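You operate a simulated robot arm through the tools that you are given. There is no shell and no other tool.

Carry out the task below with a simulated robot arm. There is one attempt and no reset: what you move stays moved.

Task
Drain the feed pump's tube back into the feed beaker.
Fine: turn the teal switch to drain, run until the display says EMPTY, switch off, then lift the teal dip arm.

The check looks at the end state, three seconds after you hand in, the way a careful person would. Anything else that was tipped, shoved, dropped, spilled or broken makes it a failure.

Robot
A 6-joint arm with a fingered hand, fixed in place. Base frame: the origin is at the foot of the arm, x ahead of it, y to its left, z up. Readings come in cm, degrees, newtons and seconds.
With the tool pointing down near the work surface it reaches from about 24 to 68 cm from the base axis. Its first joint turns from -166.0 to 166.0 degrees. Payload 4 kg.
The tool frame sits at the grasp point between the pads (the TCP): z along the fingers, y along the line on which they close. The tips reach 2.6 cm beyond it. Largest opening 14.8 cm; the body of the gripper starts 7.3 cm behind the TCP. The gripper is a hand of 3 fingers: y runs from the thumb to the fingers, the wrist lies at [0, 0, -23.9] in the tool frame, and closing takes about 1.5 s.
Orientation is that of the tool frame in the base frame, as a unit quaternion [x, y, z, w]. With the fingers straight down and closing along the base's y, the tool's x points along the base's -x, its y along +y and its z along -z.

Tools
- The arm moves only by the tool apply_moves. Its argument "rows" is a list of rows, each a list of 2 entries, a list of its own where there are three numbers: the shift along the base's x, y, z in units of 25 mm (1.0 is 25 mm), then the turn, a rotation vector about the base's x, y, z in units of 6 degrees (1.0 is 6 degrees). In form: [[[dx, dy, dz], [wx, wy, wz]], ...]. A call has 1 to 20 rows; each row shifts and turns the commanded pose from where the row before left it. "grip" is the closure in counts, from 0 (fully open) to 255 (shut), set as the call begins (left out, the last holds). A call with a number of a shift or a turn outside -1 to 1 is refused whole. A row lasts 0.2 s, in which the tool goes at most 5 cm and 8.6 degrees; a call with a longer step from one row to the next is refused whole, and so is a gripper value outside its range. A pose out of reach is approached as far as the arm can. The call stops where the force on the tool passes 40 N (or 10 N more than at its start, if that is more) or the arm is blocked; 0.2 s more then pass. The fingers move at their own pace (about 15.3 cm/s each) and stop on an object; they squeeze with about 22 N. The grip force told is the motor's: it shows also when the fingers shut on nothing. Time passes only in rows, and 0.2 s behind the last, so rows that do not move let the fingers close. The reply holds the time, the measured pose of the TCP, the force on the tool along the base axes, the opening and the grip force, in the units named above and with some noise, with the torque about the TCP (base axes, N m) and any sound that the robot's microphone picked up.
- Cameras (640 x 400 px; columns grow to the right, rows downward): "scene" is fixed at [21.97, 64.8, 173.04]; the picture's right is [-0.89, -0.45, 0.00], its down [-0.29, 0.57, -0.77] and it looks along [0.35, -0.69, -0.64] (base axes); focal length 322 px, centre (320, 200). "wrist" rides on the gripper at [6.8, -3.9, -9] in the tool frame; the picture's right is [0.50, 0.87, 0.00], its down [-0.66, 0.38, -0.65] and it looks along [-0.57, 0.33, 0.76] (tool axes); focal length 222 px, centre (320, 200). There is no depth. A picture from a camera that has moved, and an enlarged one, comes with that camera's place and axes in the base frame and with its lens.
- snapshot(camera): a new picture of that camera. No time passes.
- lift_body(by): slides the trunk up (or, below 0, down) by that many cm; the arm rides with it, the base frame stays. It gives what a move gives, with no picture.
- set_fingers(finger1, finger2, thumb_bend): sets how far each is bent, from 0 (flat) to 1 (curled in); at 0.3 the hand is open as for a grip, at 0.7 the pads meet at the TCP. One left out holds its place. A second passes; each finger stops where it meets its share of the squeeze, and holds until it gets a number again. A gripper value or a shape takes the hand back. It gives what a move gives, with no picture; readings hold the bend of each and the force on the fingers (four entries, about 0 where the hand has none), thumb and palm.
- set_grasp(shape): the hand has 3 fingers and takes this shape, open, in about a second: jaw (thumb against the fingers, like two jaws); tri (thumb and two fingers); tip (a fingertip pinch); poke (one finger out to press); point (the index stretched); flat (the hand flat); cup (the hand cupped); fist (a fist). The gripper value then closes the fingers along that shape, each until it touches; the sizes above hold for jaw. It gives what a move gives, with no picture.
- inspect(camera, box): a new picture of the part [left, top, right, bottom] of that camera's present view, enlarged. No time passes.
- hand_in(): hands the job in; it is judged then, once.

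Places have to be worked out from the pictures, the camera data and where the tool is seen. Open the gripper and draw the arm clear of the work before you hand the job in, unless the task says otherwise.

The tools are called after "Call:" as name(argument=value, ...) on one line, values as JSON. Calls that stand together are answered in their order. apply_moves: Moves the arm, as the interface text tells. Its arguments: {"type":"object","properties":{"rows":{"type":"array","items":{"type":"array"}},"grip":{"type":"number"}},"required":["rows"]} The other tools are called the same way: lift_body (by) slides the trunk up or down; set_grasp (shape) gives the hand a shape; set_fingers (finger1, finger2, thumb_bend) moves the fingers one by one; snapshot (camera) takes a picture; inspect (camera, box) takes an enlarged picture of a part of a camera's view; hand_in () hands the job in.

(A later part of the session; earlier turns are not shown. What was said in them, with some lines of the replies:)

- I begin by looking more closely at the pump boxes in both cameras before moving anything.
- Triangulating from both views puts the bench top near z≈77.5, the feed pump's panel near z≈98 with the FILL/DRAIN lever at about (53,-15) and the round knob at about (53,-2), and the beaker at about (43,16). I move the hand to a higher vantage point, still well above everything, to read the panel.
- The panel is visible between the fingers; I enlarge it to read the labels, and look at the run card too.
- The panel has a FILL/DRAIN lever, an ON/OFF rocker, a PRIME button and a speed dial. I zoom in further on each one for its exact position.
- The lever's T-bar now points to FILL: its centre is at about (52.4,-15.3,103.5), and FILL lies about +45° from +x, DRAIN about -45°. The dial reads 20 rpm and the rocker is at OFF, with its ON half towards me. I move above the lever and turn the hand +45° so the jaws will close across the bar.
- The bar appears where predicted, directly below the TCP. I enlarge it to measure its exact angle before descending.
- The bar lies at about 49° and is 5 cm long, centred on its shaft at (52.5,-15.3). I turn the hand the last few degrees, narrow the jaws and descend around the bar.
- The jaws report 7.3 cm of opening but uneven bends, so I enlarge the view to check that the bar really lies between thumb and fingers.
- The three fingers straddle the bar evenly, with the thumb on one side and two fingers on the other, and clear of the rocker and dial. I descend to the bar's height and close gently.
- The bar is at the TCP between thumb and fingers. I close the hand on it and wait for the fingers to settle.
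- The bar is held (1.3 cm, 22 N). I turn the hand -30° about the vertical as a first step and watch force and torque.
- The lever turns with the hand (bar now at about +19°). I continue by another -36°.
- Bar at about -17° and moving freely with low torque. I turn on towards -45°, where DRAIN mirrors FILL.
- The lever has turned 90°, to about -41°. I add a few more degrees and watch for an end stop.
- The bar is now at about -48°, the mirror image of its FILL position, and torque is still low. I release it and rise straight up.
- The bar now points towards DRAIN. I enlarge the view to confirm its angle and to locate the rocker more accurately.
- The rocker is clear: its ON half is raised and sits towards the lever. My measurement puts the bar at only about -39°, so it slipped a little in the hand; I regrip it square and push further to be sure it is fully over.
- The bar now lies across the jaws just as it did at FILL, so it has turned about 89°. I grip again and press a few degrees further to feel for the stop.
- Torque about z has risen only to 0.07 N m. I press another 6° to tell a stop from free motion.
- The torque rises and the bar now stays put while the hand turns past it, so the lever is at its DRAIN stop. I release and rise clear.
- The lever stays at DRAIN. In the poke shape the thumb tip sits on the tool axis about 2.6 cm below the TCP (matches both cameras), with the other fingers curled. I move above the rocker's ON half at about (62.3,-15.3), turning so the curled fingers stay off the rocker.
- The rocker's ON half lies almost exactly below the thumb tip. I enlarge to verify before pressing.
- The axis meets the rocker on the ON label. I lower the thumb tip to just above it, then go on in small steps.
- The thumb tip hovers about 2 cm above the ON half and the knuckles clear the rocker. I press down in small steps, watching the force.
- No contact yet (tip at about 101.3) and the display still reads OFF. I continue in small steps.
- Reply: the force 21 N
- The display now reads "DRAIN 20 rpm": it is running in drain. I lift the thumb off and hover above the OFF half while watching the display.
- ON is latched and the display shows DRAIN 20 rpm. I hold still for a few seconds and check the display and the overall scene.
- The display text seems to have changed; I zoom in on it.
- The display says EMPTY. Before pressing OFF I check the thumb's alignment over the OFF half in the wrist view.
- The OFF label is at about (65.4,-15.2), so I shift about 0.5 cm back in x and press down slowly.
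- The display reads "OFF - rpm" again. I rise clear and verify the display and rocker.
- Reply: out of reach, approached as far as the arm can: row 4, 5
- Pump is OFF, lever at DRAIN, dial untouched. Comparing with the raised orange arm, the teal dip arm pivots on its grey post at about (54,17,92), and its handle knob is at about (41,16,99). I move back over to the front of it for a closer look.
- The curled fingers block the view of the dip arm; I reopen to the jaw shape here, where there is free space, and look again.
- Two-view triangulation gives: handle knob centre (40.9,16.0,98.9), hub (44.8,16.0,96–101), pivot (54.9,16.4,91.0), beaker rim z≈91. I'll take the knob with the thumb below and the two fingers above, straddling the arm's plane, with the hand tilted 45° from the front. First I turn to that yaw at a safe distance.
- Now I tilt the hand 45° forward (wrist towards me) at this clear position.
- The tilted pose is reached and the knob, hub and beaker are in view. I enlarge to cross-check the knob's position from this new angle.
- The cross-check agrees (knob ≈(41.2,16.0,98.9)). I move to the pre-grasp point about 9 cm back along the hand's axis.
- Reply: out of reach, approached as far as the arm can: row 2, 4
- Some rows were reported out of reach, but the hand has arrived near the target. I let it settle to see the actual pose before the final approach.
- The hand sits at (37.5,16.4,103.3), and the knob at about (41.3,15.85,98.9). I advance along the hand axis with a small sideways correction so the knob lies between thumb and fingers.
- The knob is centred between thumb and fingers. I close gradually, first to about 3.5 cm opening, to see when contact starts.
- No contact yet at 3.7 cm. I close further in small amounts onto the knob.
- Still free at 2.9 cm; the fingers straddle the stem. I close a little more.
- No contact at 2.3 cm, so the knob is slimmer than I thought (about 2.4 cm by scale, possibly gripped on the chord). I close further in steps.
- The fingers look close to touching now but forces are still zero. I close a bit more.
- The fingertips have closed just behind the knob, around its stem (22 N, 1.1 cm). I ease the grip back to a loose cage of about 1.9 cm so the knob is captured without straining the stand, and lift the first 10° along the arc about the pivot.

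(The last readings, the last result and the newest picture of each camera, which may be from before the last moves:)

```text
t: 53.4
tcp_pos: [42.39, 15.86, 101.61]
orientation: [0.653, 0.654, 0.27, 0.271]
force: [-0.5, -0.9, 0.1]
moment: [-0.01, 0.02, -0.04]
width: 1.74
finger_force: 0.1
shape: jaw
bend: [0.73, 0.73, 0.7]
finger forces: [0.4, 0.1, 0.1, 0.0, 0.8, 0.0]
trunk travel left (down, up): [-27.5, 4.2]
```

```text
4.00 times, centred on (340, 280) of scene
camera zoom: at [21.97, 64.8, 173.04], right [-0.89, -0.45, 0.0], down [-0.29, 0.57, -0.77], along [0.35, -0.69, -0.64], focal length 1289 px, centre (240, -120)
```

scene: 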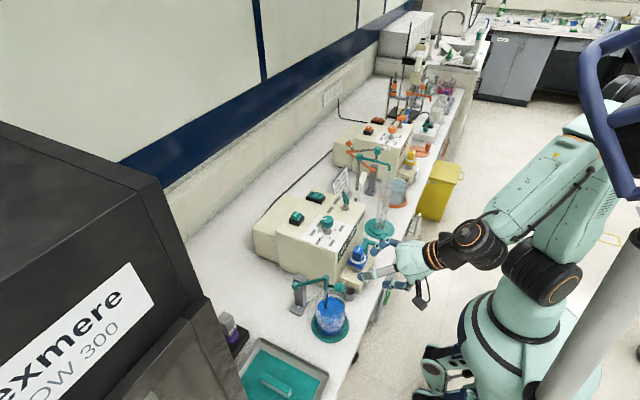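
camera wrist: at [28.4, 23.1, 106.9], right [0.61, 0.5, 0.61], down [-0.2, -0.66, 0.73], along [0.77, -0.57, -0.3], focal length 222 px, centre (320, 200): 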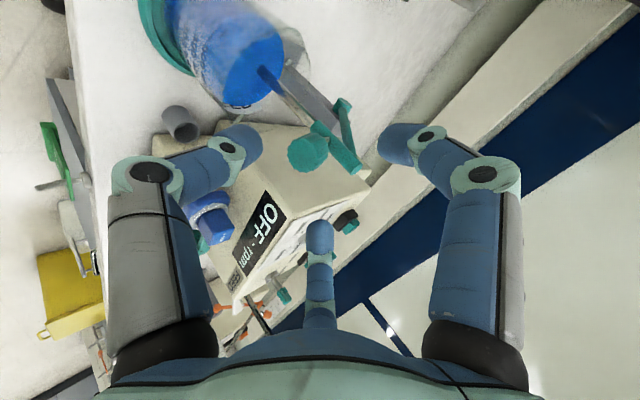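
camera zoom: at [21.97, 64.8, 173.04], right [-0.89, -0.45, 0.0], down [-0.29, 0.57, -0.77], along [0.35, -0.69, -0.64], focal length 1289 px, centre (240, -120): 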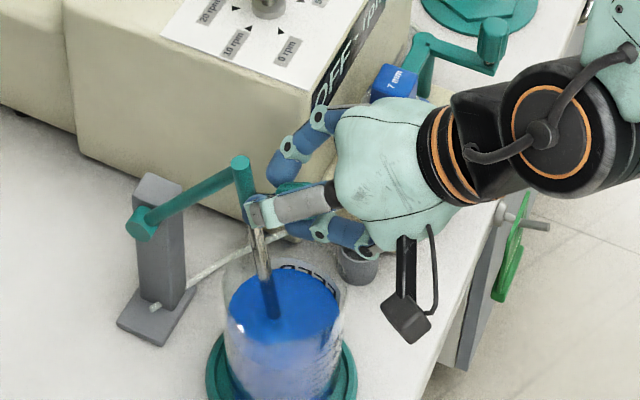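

The dip arm lifts with the hand at almost no force, and the stand and beaker stay put. I continue for another 20° along the arc.

Call:
apply_moves(rows=[[[0.194, 0, 0.194], [0, 0, 0]], [[0.194, 0, 0.194], [0, 0, 0]], [[0.194, 0, 0.194], [0, 0, 0]], [[0.194, 0, 0.194], [0, 0, 0]], [[0.225, 0, 0.156], [0, 0, 0]], [[0.225, 0, 0.156], [0, 0, 0]], [[0.225, 0, 0.156], [0, 0, 0]], [[0.225, 0, 0.156], [0, 0, 0]], [[0, 0, 0], [0, 0, 0]]])

Call:
inspect(camera="wrist", box=[200, 60, 440, 260])

Call:
inspect(camera="scene", box=[280, 220, 400, 350])

```text
t: 55.4
tcp_pos: [46.43, 15.85, 105.01]
orientation: [0.653, 0.654, 0.271, 0.27]
force: [-0.3, 0.5, -1.9]
moment: [-0.02, 0.02, 0.01]
width: 1.74
finger_force: 0.0
shape: jaw
bend: [0.73, 0.73, 0.7]
finger forces: [1.0, 0.0, 0.0, 0.0, 0.9, 0.0]
trunk travel left (down, up): [-27.5, 4.2]
```

```text
2.00 times, centred on (320, 160) of wrist
camera zoom: at [37.38, 22.5, 108.8], right [0.61, 0.5, 0.61], down [-0.2, -0.66, 0.73], along [0.77, -0.57, -0.3], focal length 444 px, centre (320, 280)
```

zoom: 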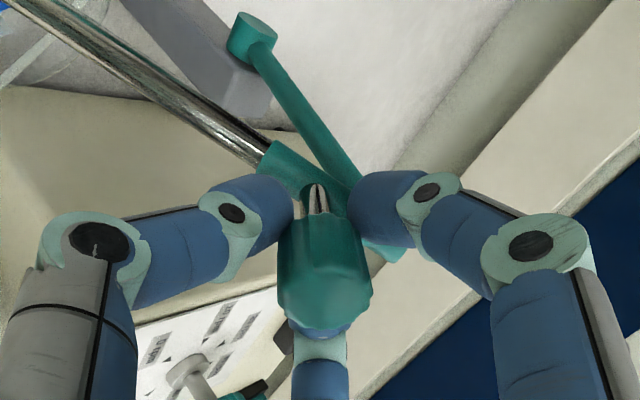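

```text
3.08 times, centred on (340, 285) of scene
camera zoom: at [21.97, 64.8, 173.04], right [-0.89, -0.45, 0.0], down [-0.29, 0.57, -0.77], along [0.35, -0.69, -0.64], focal length 991 px, centre (258, -62)
```

zoom: 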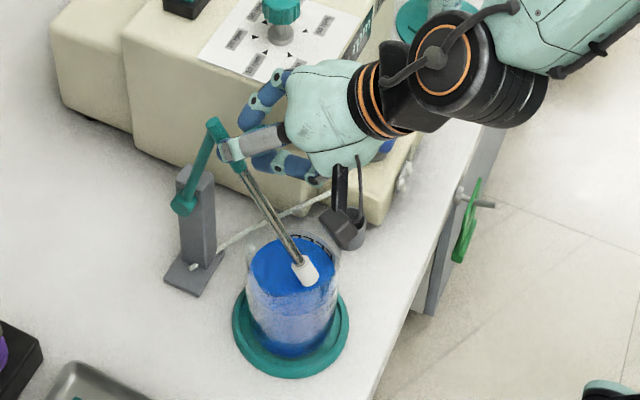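

Low forces (under 2 N), and the tube tip with its white end is leaving the liquid cleanly inside the beaker mouth. I go on another 20°.

Call:
apply_moves(rows=[[[0.249, 0, 0.12], [0, 0, 0]], [[0.249, 0, 0.12], [0, 0, 0]], [[0.249, 0, 0.12], [0, 0, 0]], [[0.249, 0, 0.12], [0, 0, 0]], [[0.265, 0, 0.08], [0, 0, 0]], [[0.265, 0, 0.08], [0, 0, 0]], [[0.265, 0, 0.08], [0, 0, 0]], [[0.265, 0, 0.08], [0, 0, 0]], [[0, 0, 0], [0, 0, 0]]])

Call:
snapshot(camera="wrist")

Call:
inspect(camera="scene", box=[270, 210, 400, 350])

```text
t: 57.4
tcp_pos: [51.8, 15.8, 107.19]
orientation: [0.653, 0.653, 0.271, 0.271]
force: [0.9, 1.3, -1.0]
moment: [-0.02, 0.05, -0.01]
width: 1.79
finger_force: 0.1
shape: jaw
bend: [0.73, 0.73, 0.7]
finger forces: [0.8, 0.0, 0.0, 0.0, 1.4, 0.0]
trunk travel left (down, up): [-27.5, 4.2]
```

```text
taken
camera wrist: at [42.54, 22.43, 110.85], right [0.61, 0.5, 0.61], down [-0.2, -0.65, 0.73], along [0.77, -0.57, -0.3], focal length 222 px, centre (320, 200)
```

wrist: 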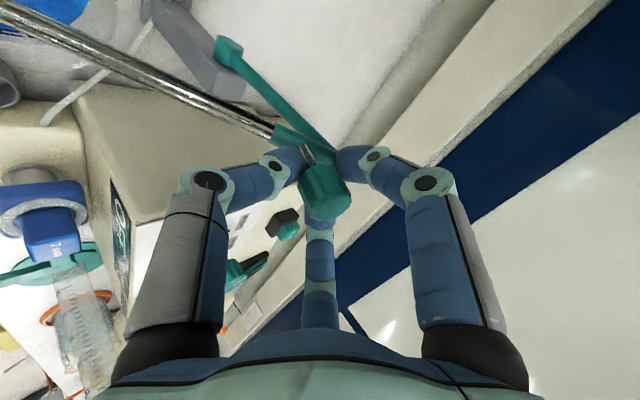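

```text
2.86 times, centred on (335, 280) of scene
camera zoom: at [21.97, 64.8, 173.04], right [-0.89, -0.45, 0.0], down [-0.29, 0.57, -0.77], along [0.35, -0.69, -0.64], focal length 921 px, centre (277, -29)
```

zoom: 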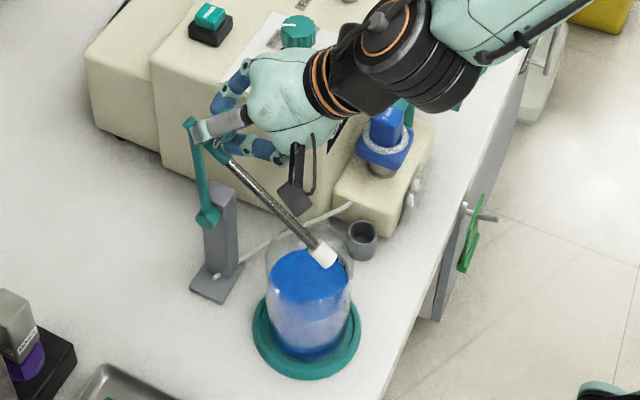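

The arm is close to upright, the tube tip is above the rim and nothing else has moved. From here I also raise the hand towards vertical a little as I continue over the top.

Call:
apply_moves(rows=[[[0.281, 0, 0.016], [0, 0.25, 0]], [[0.281, 0, 0.016], [0, 0.25, 0]], [[0.281, 0, 0.016], [0, 0.25, 0]], [[0.281, 0, 0.016], [0, 0.25, 0]], [[0.281, 0, 0.016], [0, 0.25, 0]], [[0.281, 0, 0.016], [0, 0.25, 0]], [[0, 0, 0], [0, 0, 0]]])

Call:
snapshot(camera="wrist")

Call:
inspect(camera="scene", box=[270, 210, 400, 350])

```text
t: 59.0
tcp_pos: [55.91, 15.79, 107.36]
orientation: [0.673, 0.672, 0.218, 0.219]
force: [-0.6, -1.2, -1.8]
moment: [-0.03, 0.06, -0.03]
width: 1.8
finger_force: 0.0
shape: jaw
bend: [0.73, 0.73, 0.7]
finger forces: [0.7, 0.4, 0.0, 0.1, 1.8, 0.0]
trunk travel left (down, up): [-27.5, 4.2]
```

```text
taken
camera wrist: at [47.47, 22.56, 112.44], right [0.7, 0.5, 0.51], down [-0.08, -0.66, 0.75], along [0.71, -0.57, -0.42], focal length 222 px, centre (320, 200)
```

wrist: 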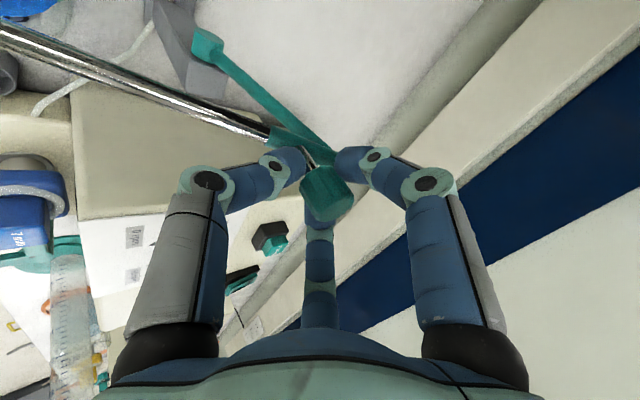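

```text
2.86 times, centred on (335, 280) of scene
camera zoom: at [21.97, 64.8, 173.04], right [-0.89, -0.45, 0.0], down [-0.29, 0.57, -0.77], along [0.35, -0.69, -0.64], focal length 921 px, centre (277, -29)
```

zoom: 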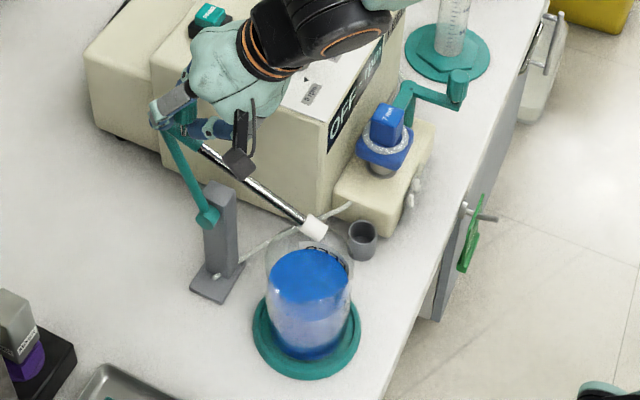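

Forces remain below 2 N and the arm has gone past upright. I continue another 15°.

Call:
apply_moves(rows=[[[0.274, 0, -0.056], [0, 0.25, 0]], [[0.274, 0, -0.056], [0, 0.25, 0]], [[0.274, 0, -0.056], [0, 0.25, 0]], [[0.274, 0, -0.056], [0, 0.25, 0]], [[0.274, 0, -0.056], [0, 0.25, 0]], [[0.274, 0, -0.056], [0, 0.25, 0]], [[0, 0, 0], [0, 0, 0]]])

Call:
snapshot(camera="wrist")

Call:
inspect(camera="scene", box=[250, 200, 380, 340])

```text
t: 60.6
tcp_pos: [60.17, 15.86, 106.55]
orientation: [0.688, 0.688, 0.164, 0.165]
force: [-1.0, -1.2, -1.4]
moment: [-0.03, 0.04, 0.01]
width: 1.81
finger_force: 0.1
shape: jaw
bend: [0.73, 0.73, 0.7]
finger forces: [1.3, 0.7, 0.0, 0.0, 2.3, 0.0]
trunk travel left (down, up): [-27.5, 4.2]
```

```text
taken
camera wrist: at [52.57, 22.54, 112.91], right [0.77, 0.5, 0.39], down [0.04, -0.66, 0.75], along [0.63, -0.57, -0.53], focal length 222 px, centre (320, 200)
```

wrist: 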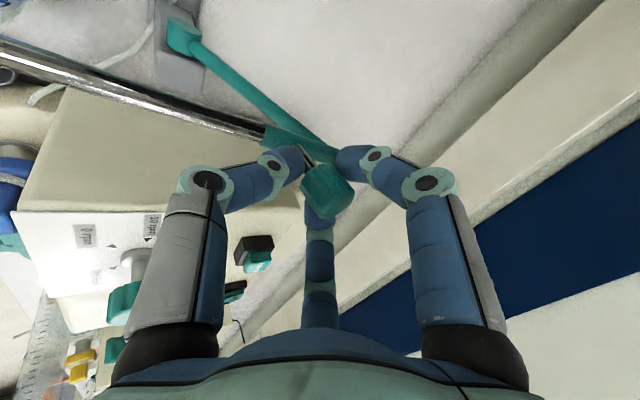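

```text
2.86 times, centred on (315, 270) of scene
camera zoom: at [21.97, 64.8, 173.04], right [-0.89, -0.45, 0.0], down [-0.29, 0.57, -0.77], along [0.35, -0.69, -0.64], focal length 921 px, centre (334, 0)
```

zoom: 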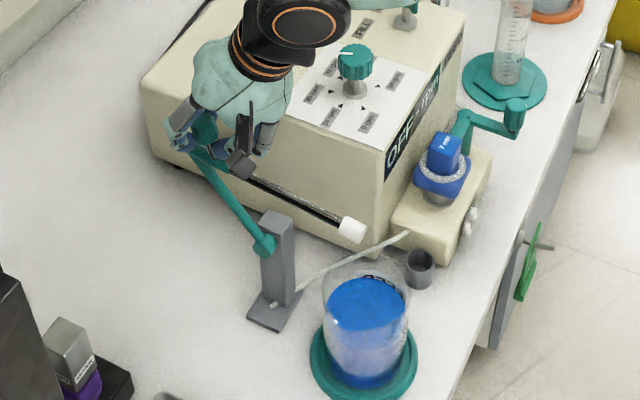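

The arm is now well over to the back side. I continue the arc with another 15°.

Call:
apply_moves(rows=[[[0.25, 0, -0.124], [0, 0.25, 0]], [[0.25, 0, -0.124], [0, 0.25, 0]], [[0.25, 0, -0.124], [0, 0.25, 0]], [[0.25, 0, -0.124], [0, 0.25, 0]], [[0.25, 0, -0.124], [0, 0.25, 0]], [[0.25, 0, -0.124], [0, 0.25, 0]], [[0, 0, 0], [0, 0, 0]]])

Call:
snapshot(camera="wrist")

Call:
snapshot(camera="scene")

```text
t: 62.2
tcp_pos: [63.92, 15.76, 104.71]
orientation: [0.699, 0.698, 0.11, 0.111]
force: [-2.6, -0.3, -1.2]
moment: [-0.05, 0.04, 0.04]
width: 1.82
finger_force: 0.1
shape: jaw
bend: [0.59, 0.73, 0.7]
finger forces: [1.7, 0.7, 0.0, 0.0, 3.0, 0.0]
trunk travel left (down, up): [-27.5, 4.2]
```

```text
taken
camera wrist: at [57.35, 22.53, 112.12], right [0.82, 0.5, 0.27], down [0.16, -0.66, 0.74], along [0.54, -0.57, -0.62], focal length 222 px, centre (320, 200)
```

wrist: 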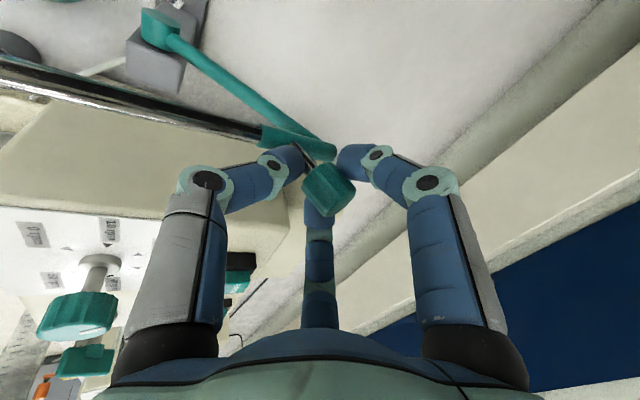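

```text
taken
```

scene: 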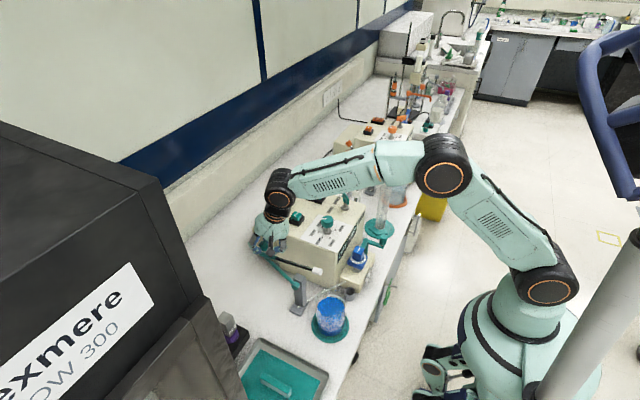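

The hinge resists slightly (about 3 N), so it seems to hold by friction. I continue another 10° and watch for the end stop.

Call:
apply_moves(rows=[[[0.209, 0, -0.177], [0, 0, 0]], [[0.209, 0, -0.177], [0, 0, 0]], [[0.209, 0, -0.177], [0, 0, 0]], [[0.209, 0, -0.177], [0, 0, 0]], [[0, 0, 0], [0, 0, 0]]])

Call:
snapshot(camera="wrist")

Call:
inspect(camera="scene", box=[240, 180, 370, 320])

```text
t: 63.4
tcp_pos: [65.95, 15.88, 103.02]
orientation: [0.698, 0.698, 0.111, 0.11]
force: [-3.1, 1.6, -1.2]
moment: [0.0, 0.18, 0.0]
width: 1.84
finger_force: 0.1
shape: jaw
bend: [0.58, 0.73, 0.7]
finger forces: [2.5, 1.0, 0.0, 0.0, 4.0, 0.0]
trunk travel left (down, up): [-27.5, 4.2]
```

```text
taken
camera wrist: at [59.32, 22.52, 110.43], right [0.82, 0.5, 0.27], down [0.16, -0.66, 0.74], along [0.54, -0.57, -0.62], focal length 222 px, centre (320, 200)
```

wrist: 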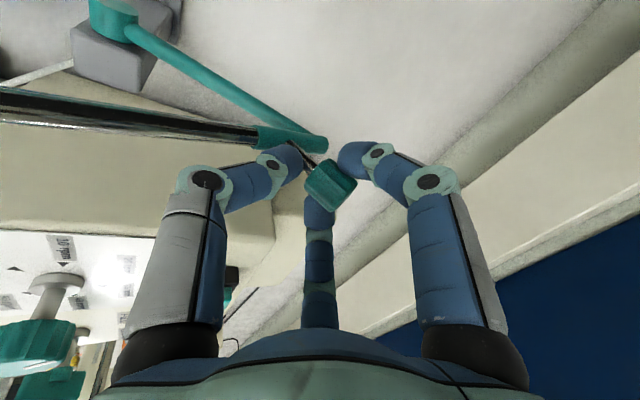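

```text
2.86 times, centred on (305, 250) of scene
camera zoom: at [21.97, 64.8, 173.04], right [-0.89, -0.45, 0.0], down [-0.29, 0.57, -0.77], along [0.35, -0.69, -0.64], focal length 921 px, centre (363, 57)
```

zoom: 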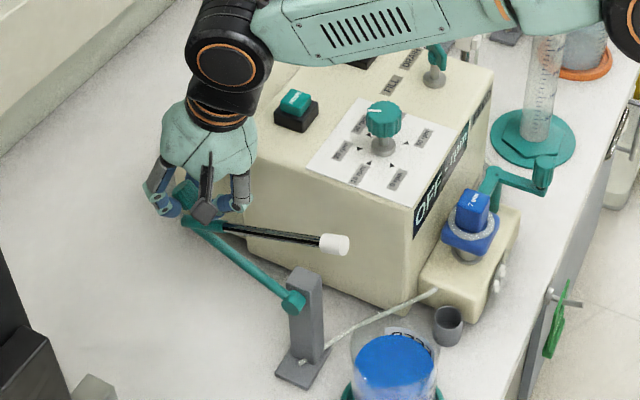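

Arm at roughly 35° above horizontal on the back side; the raised orange one sits at about 25°. I ease it a further 5° and check for the stop.

Call:
apply_moves(rows=[[[0.186, 0, -0.202], [0, 0, 0]], [[0.186, 0, -0.202], [0, 0, 0]], [[0, 0, 0], [0, 0, 0]]])

Call:
inspect(camera="wrist", box=[200, 80, 440, 260])

Call:
inspect(camera="scene", box=[260, 210, 370, 310])

```text
t: 64.2
tcp_pos: [66.39, 15.75, 102.4]
orientation: [0.698, 0.698, 0.112, 0.112]
force: [-24.7, 4.2, 26.4]
moment: [0.15, 1.42, 0.06]
width: 3.05
finger_force: 22.1
shape: jaw
bend: [0.75, 0.75, 0.7]
finger forces: [18.3, 15.9, 0.0, 0.0, 49.1, 0.0]
trunk travel left (down, up): [-27.5, 4.2]
```

```text
2.22 times, centred on (320, 170) of wrist
camera zoom: at [59.82, 22.5, 109.8], right [0.82, 0.5, 0.27], down [0.15, -0.66, 0.74], along [0.55, -0.57, -0.62], focal length 494 px, centre (320, 267)
```

zoom: 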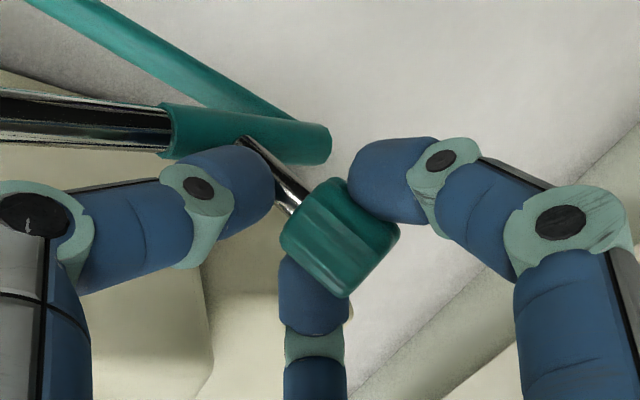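

```text
4.00 times, centred on (315, 260) of scene
camera zoom: at [21.97, 64.8, 173.04], right [-0.89, -0.45, 0.0], down [-0.29, 0.57, -0.77], along [0.35, -0.69, -0.64], focal length 1289 px, centre (340, -40)
```

zoom: 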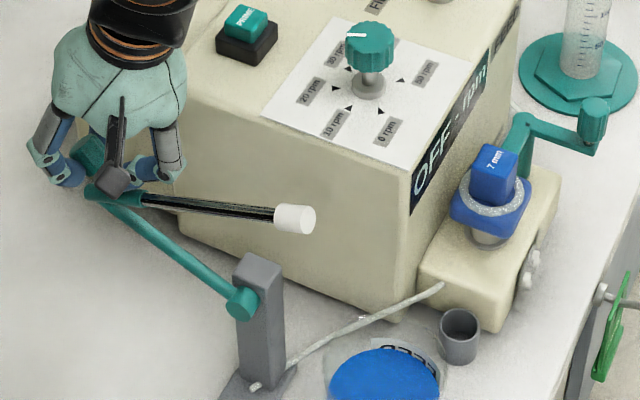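

The force jumped to about 36 N: the arm has reached its stop. I back off half a centimetre straight away to unload it.

Call:
apply_moves(rows=[[[-0.15, 0, 0.16], [0, 0, 0]], [[-0.15, 0, 0.16], [0, 0, 0]], [[0, 0, 0], [0, 0, 0]]])

Call:
inspect(camera="wrist", box=[200, 80, 440, 260])

Call:
inspect(camera="scene", box=[260, 210, 370, 310])

```text
t: 65.0
tcp_pos: [65.98, 15.74, 102.62]
orientation: [0.699, 0.698, 0.11, 0.111]
force: [-2.0, 0.8, 0.3]
moment: [0.01, 0.52, 0.05]
width: 2.75
finger_force: 21.9
shape: jaw
bend: [0.75, 0.75, 0.69]
finger forces: [18.7, 16.4, 0.0, 0.1, 21.5, 0.0]
trunk travel left (down, up): [-27.5, 4.2]
```

```text
2.22 times, centred on (320, 170) of wrist
camera zoom: at [59.48, 22.46, 110.17], right [0.82, 0.5, 0.27], down [0.16, -0.65, 0.74], along [0.54, -0.57, -0.62], focal length 494 px, centre (320, 267)
```

zoom: 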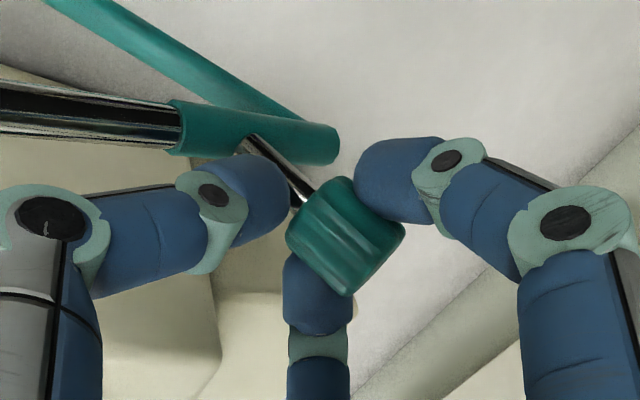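

```text
4.00 times, centred on (315, 260) of scene
camera zoom: at [21.97, 64.8, 173.04], right [-0.89, -0.45, 0.0], down [-0.29, 0.57, -0.77], along [0.35, -0.69, -0.64], focal length 1289 px, centre (340, -40)
```

zoom: 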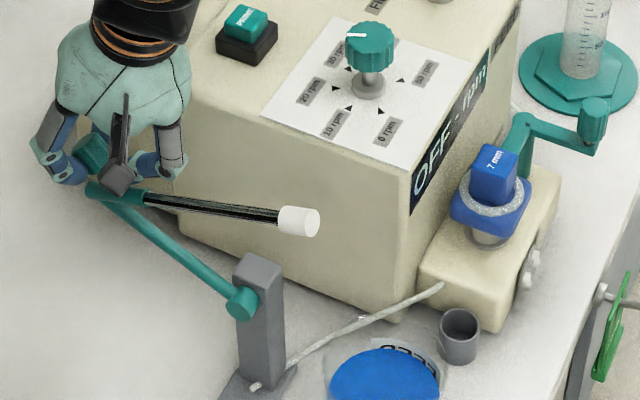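

The load is off (net force about 2 N) and the arm stays at its stop; the fingers are squeezing the knob itself. I ease the grip to just clear the knob without moving.

Call:
apply_moves(rows=[[[0, 0, 0.04], [0, 0, 0]], [[0, 0, 0.08], [0, 0, 0]], [[0, 0, 0], [0, 0, 0]]], grip=204)

Call:
inspect(camera="wrist", box=[200, 80, 440, 260])

Call:
inspect(camera="scene", box=[260, 210, 370, 310])

```text
t: 65.8
tcp_pos: [66.06, 15.82, 103.05]
orientation: [0.698, 0.699, 0.111, 0.111]
force: [0.0, 1.0, -0.2]
moment: [0.01, -0.05, -0.02]
width: 2.98
finger_force: 0.1
shape: jaw
bend: [0.75, 0.75, 0.7]
finger forces: [0.2, 0.1, 0.0, 0.1, 0.0, 0.0]
trunk travel left (down, up): [-27.5, 4.2]
```

```text
2.22 times, centred on (320, 170) of wrist
camera zoom: at [59.55, 22.5, 110.46], right [0.82, 0.5, 0.27], down [0.16, -0.66, 0.74], along [0.54, -0.57, -0.62], focal length 494 px, centre (320, 267)
```

zoom: 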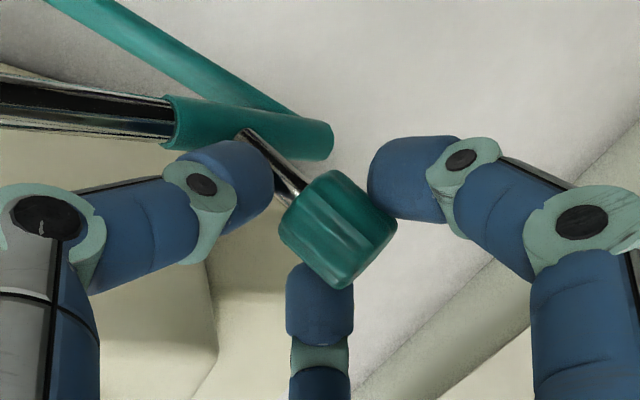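

```text
4.00 times, centred on (315, 260) of scene
camera zoom: at [21.97, 64.8, 173.04], right [-0.89, -0.45, 0.0], down [-0.29, 0.57, -0.77], along [0.35, -0.69, -0.64], focal length 1289 px, centre (340, -40)
```

zoom: 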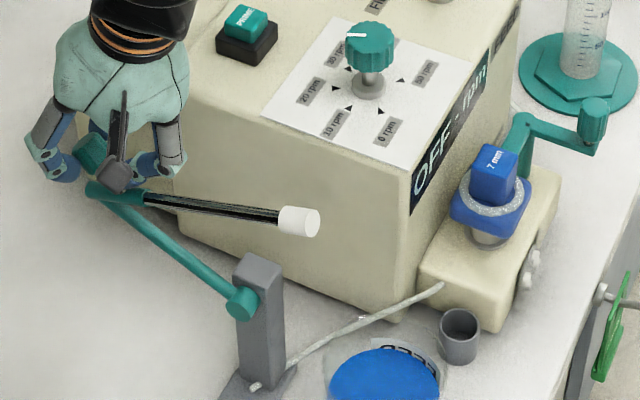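

The knob is released with zero force and the dip arm stays up by itself, in the same pose as the raised orange one. I now ease the hand off: slightly back and up while opening, so the thumb tip clears the hub and knob.

Call:
apply_moves(rows=[[[-0.14, 0, 0.16], [0, 0, 0]], [[-0.14, 0, 0.16], [0, 0, 0]], [[0, 0, 0], [0, 0, 0]]], grip=188)

Call:
inspect(camera="wrist", box=[200, 80, 440, 260])

Call:
inspect(camera="scene", box=[260, 210, 370, 310])

```text
t: 66.6
tcp_pos: [65.26, 15.77, 103.75]
orientation: [0.698, 0.699, 0.111, 0.11]
force: [0.1, 0.8, -0.4]
moment: [-0.02, -0.01, 0.02]
width: 3.86
finger_force: 0.1
shape: jaw
bend: [0.76, 0.76, 0.7]
finger forces: [0.1, 0.1, 0.0, 0.0, 0.0, 0.1]
trunk travel left (down, up): [-27.5, 4.2]
```

```text
2.22 times, centred on (320, 170) of wrist
camera zoom: at [58.8, 22.49, 111.28], right [0.82, 0.5, 0.27], down [0.16, -0.66, 0.74], along [0.54, -0.57, -0.62], focal length 494 px, centre (320, 267)
```

zoom: 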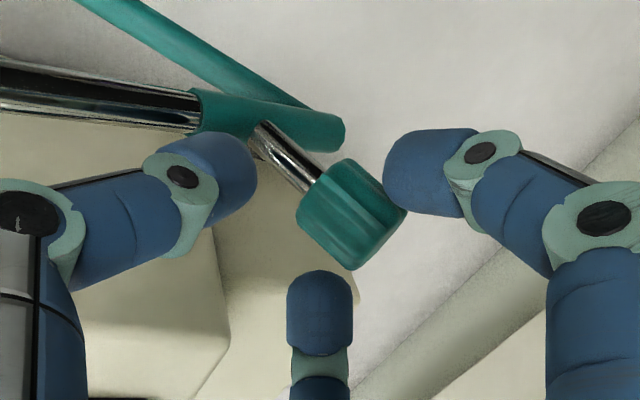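

```text
4.00 times, centred on (315, 260) of scene
camera zoom: at [21.97, 64.8, 173.04], right [-0.89, -0.45, 0.0], down [-0.29, 0.57, -0.77], along [0.35, -0.69, -0.64], focal length 1289 px, centre (340, -40)
```

zoom: 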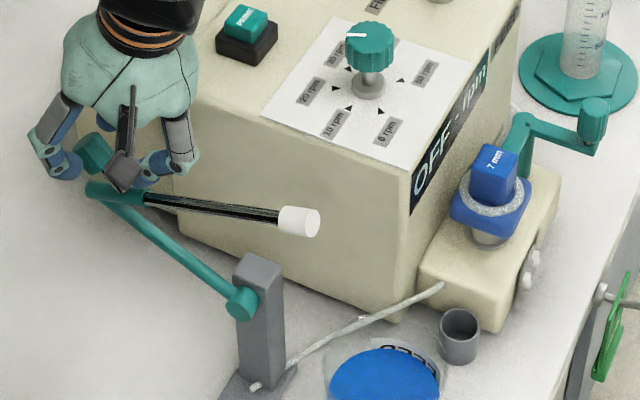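

The knob is free of all fingers. I open wider and withdraw upward along the knob's own axis.

Call:
apply_moves(rows=[[[0.03, 0, 0.12], [0, 0, 0]], [[0.06, 0, 0.25], [0, 0, 0]], [[0.08, 0, 0.35], [0, 0, 0]], [[0.08, 0, 0.4], [0, 0, 0]], [[0, 0, 0.5], [0, 0, 0]], [[0, 0, 0.5], [0, 0, 0]], [[0, 0, 0], [0, 0, 0]]], grip=155)

Call:
snapshot(camera="wrist")

Call:
inspect(camera="scene", box=[250, 190, 370, 310])

```text
t: 68.2
tcp_pos: [65.86, 15.83, 109.24]
orientation: [0.698, 0.698, 0.11, 0.11]
force: [0.0, 0.0, 0.4]
moment: [-0.01, 0.01, 0.0]
width: 5.73
finger_force: 0.1
shape: jaw
bend: [0.77, 0.77, 0.7]
finger forces: [0.1, 0.0, 0.1, 0.0, 0.0, 0.0]
trunk travel left (down, up): [-27.5, 4.2]
```

```text
taken
camera wrist: at [59.37, 22.45, 116.64], right [0.82, 0.5, 0.27], down [0.16, -0.66, 0.74], along [0.54, -0.57, -0.62], focal length 222 px, centre (320, 200)
```

wrist: 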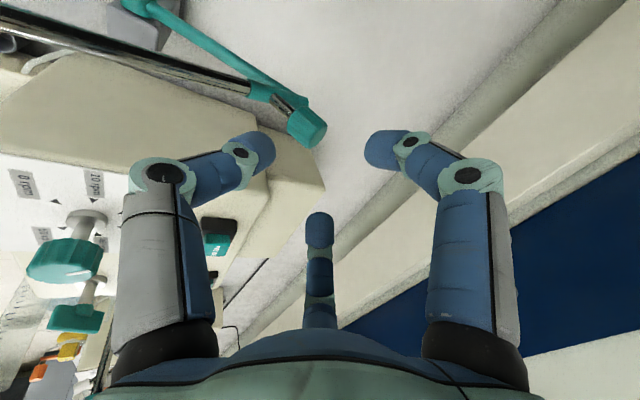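

```text
3.33 times, centred on (310, 250) of scene
camera zoom: at [21.97, 64.8, 173.04], right [-0.89, -0.45, 0.0], down [-0.29, 0.57, -0.77], along [0.35, -0.69, -0.64], focal length 1074 px, centre (353, 33)
```

zoom: 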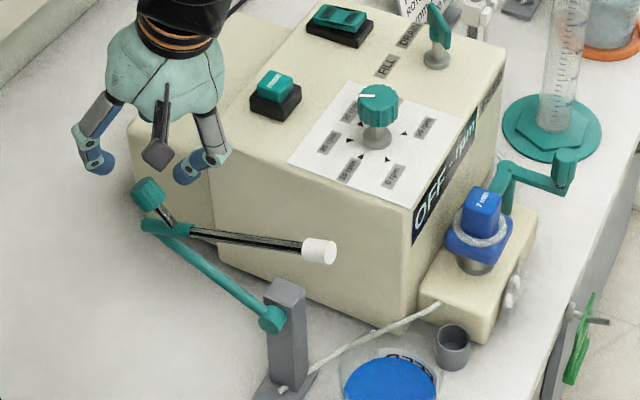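

The dip arm stays raised and nothing else has moved. I rise further and draw the arm back towards its starting area, opening the hand.

Call:
apply_moves(rows=[[[-0.2, 0, 0.8], [0, 0, 0]], [[-0.2, 0, 0.8], [0, 0, 0]], [[-0.3, 0, 0.8], [0, 0, 0]], [[-0.5, 0, 0.8], [0, 0, 0]], [[-0.8, -0.2, 0.4], [0, 0.5, 0]], [[-0.9, -0.4, 0.3], [0, 0.5, 0]], [[-0.9, -0.5, 0.2], [0, 0.5, 0]], [[-0.9, -0.5, 0.2], [0, 0.5, 0]], [[-0.9, -0.5, 0.2], [0, 0.5, 0]], [[-0.9, -0.5, 0.2], [0, 0.5, 0]], [[-0.9, -0.5, 0.2], [0, 0, 0]], [[-0.9, -0.5, 0.2], [0, 0, 0]], [[-0.9, -0.5, 0.2], [0, 0, 0]], [[-0.9, -0.5, 0.2], [0, 0, 0]], [[-0.9, -0.5, 0.2], [0, 0, 0]], [[-0.9, -0.5, 0.2], [0, 0, 0]], [[0, 0, 0], [0, 0, 0]]], grip=60)

Call:
snapshot(camera="scene")

Call:
snapshot(camera="wrist")

```text
t: 71.8
tcp_pos: [36.17, 1.79, 123.77]
orientation: [0.707, 0.707, 0.0, 0.001]
force: [-0.6, 0.1, -0.9]
moment: [0.01, -0.02, -0.02]
width: 11.29
finger_force: 0.1
shape: jaw
bend: [0.26, 0.26, 0.53]
finger forces: [0.0, 0.0, 0.0, 0.1, 0.0, 0.0]
trunk travel left (down, up): [-27.5, 4.2]
```

```text
taken
```

scene: 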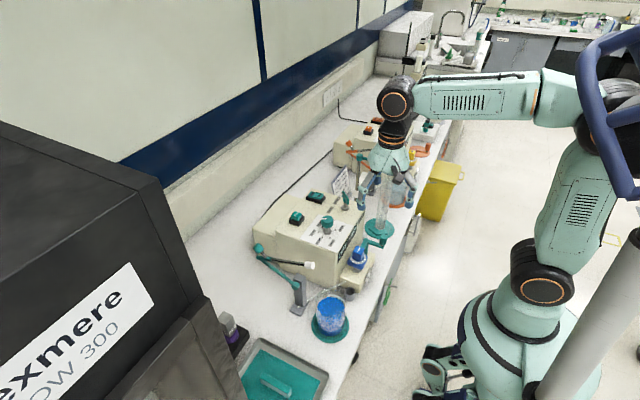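

```text
taken
camera wrist: at [32.32, 8.54, 132.85], right [0.87, 0.5, 0.0], down [0.38, -0.66, 0.65], along [0.33, -0.57, -0.76], focal length 222 px, centre (320, 200)
```

wrist: 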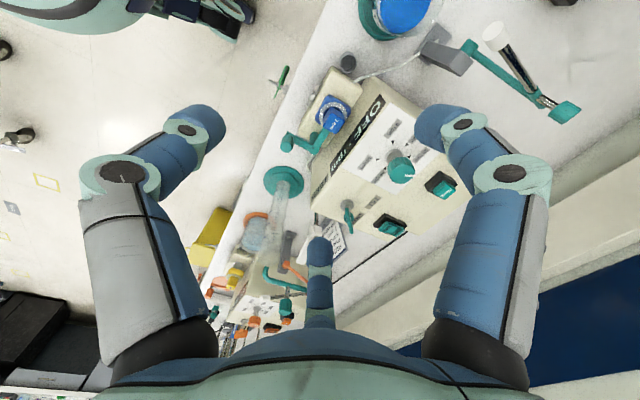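

The arm is clear. I draw it back a bit more, open fully, and inspect the final state closely.

Call:
apply_moves(rows=[[[-0.2, -0.6, 0.6], [0, 0, 0]], [[-0.2, -0.8, 0.6], [0, 0, 0]], [[-0.2, -0.8, 0.6], [0, 0, 0]], [[-0.2, -0.8, 0.6], [0, 0, 0]], [[-0.2, -0.8, 0.6], [0, 0, 0]], [[-0.2, -0.8, 0.6], [0, 0, 0]], [[0, 0, 0], [0, 0, 0]], [[0, 0, 0], [0, 0, 0]], [[0, 0, 0], [0, 0, 0]]], grip=0)

Call:
inspect(camera="scene", box=[240, 170, 400, 350])

Call:
inspect(camera="scene", box=[280, 180, 370, 270])

Call:
snapshot(camera="wrist")

```text
t: 73.8
tcp_pos: [33.08, -9.53, 132.87]
orientation: [0.707, 0.707, 0.0, 0.0]
force: [0.8, 0.1, -1.6]
moment: [-0.02, -0.02, 0.02]
width: 14.76
finger_force: 0.1
shape: jaw
bend: [0.3, 0.3, 0.3]
finger forces: [0.1, 0.0, 0.0, 0.0, 0.1, 0.0]
trunk travel left (down, up): [-27.5, 4.2]
```

```text
2.22 times, centred on (320, 260) of scene
camera zoom: at [21.97, 64.8, 173.04], right [-0.89, -0.45, 0.0], down [-0.29, 0.57, -0.77], along [0.35, -0.69, -0.64], focal length 716 px, centre (320, 67)
```

zoom: 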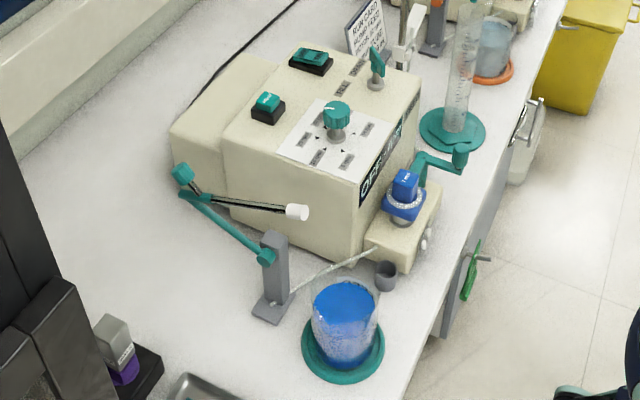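

```text
4.44 times, centred on (325, 225) of scene
camera zoom: at [21.97, 64.8, 173.04], right [-0.89, -0.45, 0.0], down [-0.29, 0.57, -0.77], along [0.35, -0.69, -0.64], focal length 1432 px, centre (298, 89)
```

zoom: 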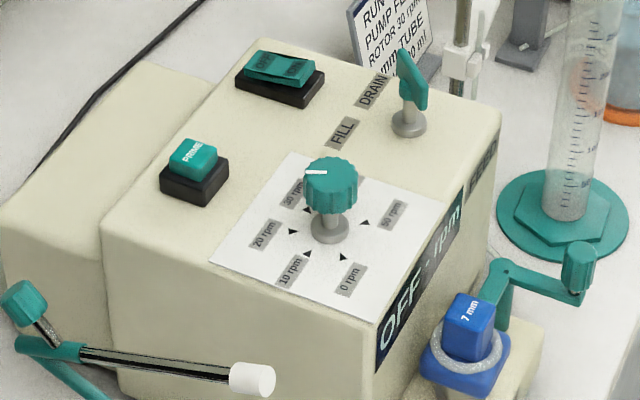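

```text
taken
camera wrist: at [29.31, -2.91, 142.04], right [0.87, 0.5, 0.0], down [0.38, -0.66, 0.65], along [0.33, -0.57, -0.76], focal length 222 px, centre (320, 200)
```

wrist: 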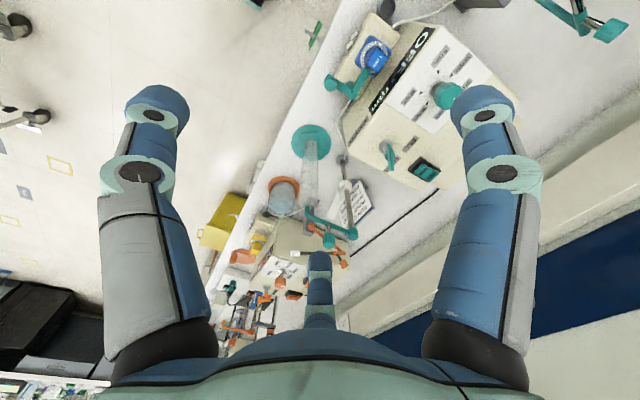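

Final state checks out: display OFF after EMPTY, lever at DRAIN, dial still at 20 rpm, teal dip arm fully raised and holding, beaker, cylinder and stand in place, hand open and clear. I hand the job in.

Call:
hand_in()

```text
The job is handed in.
```

The feed pump's tube is drained back into the feed beaker, and I've handed the job in.

- **Drain:** I turned the teal switch from FILL to its DRAIN stop and switched on. The display read "DRAIN 20 rpm", then "EMPTY".
- **Switch-off:** I pressed OFF and the display returned to "OFF - rpm". The speed dial stayed at 20 rpm, where it was set.
- **Dip arm:** I lifted the teal dip arm over to its back stop, in much the same position as the raised orange one. It stays up on its own. At the stop I briefly pressed about 36 N before backing off; the stand did not move.

In the last pictures I saw nothing else tipped, shoved or spilled. The hand is open and clear of the work.
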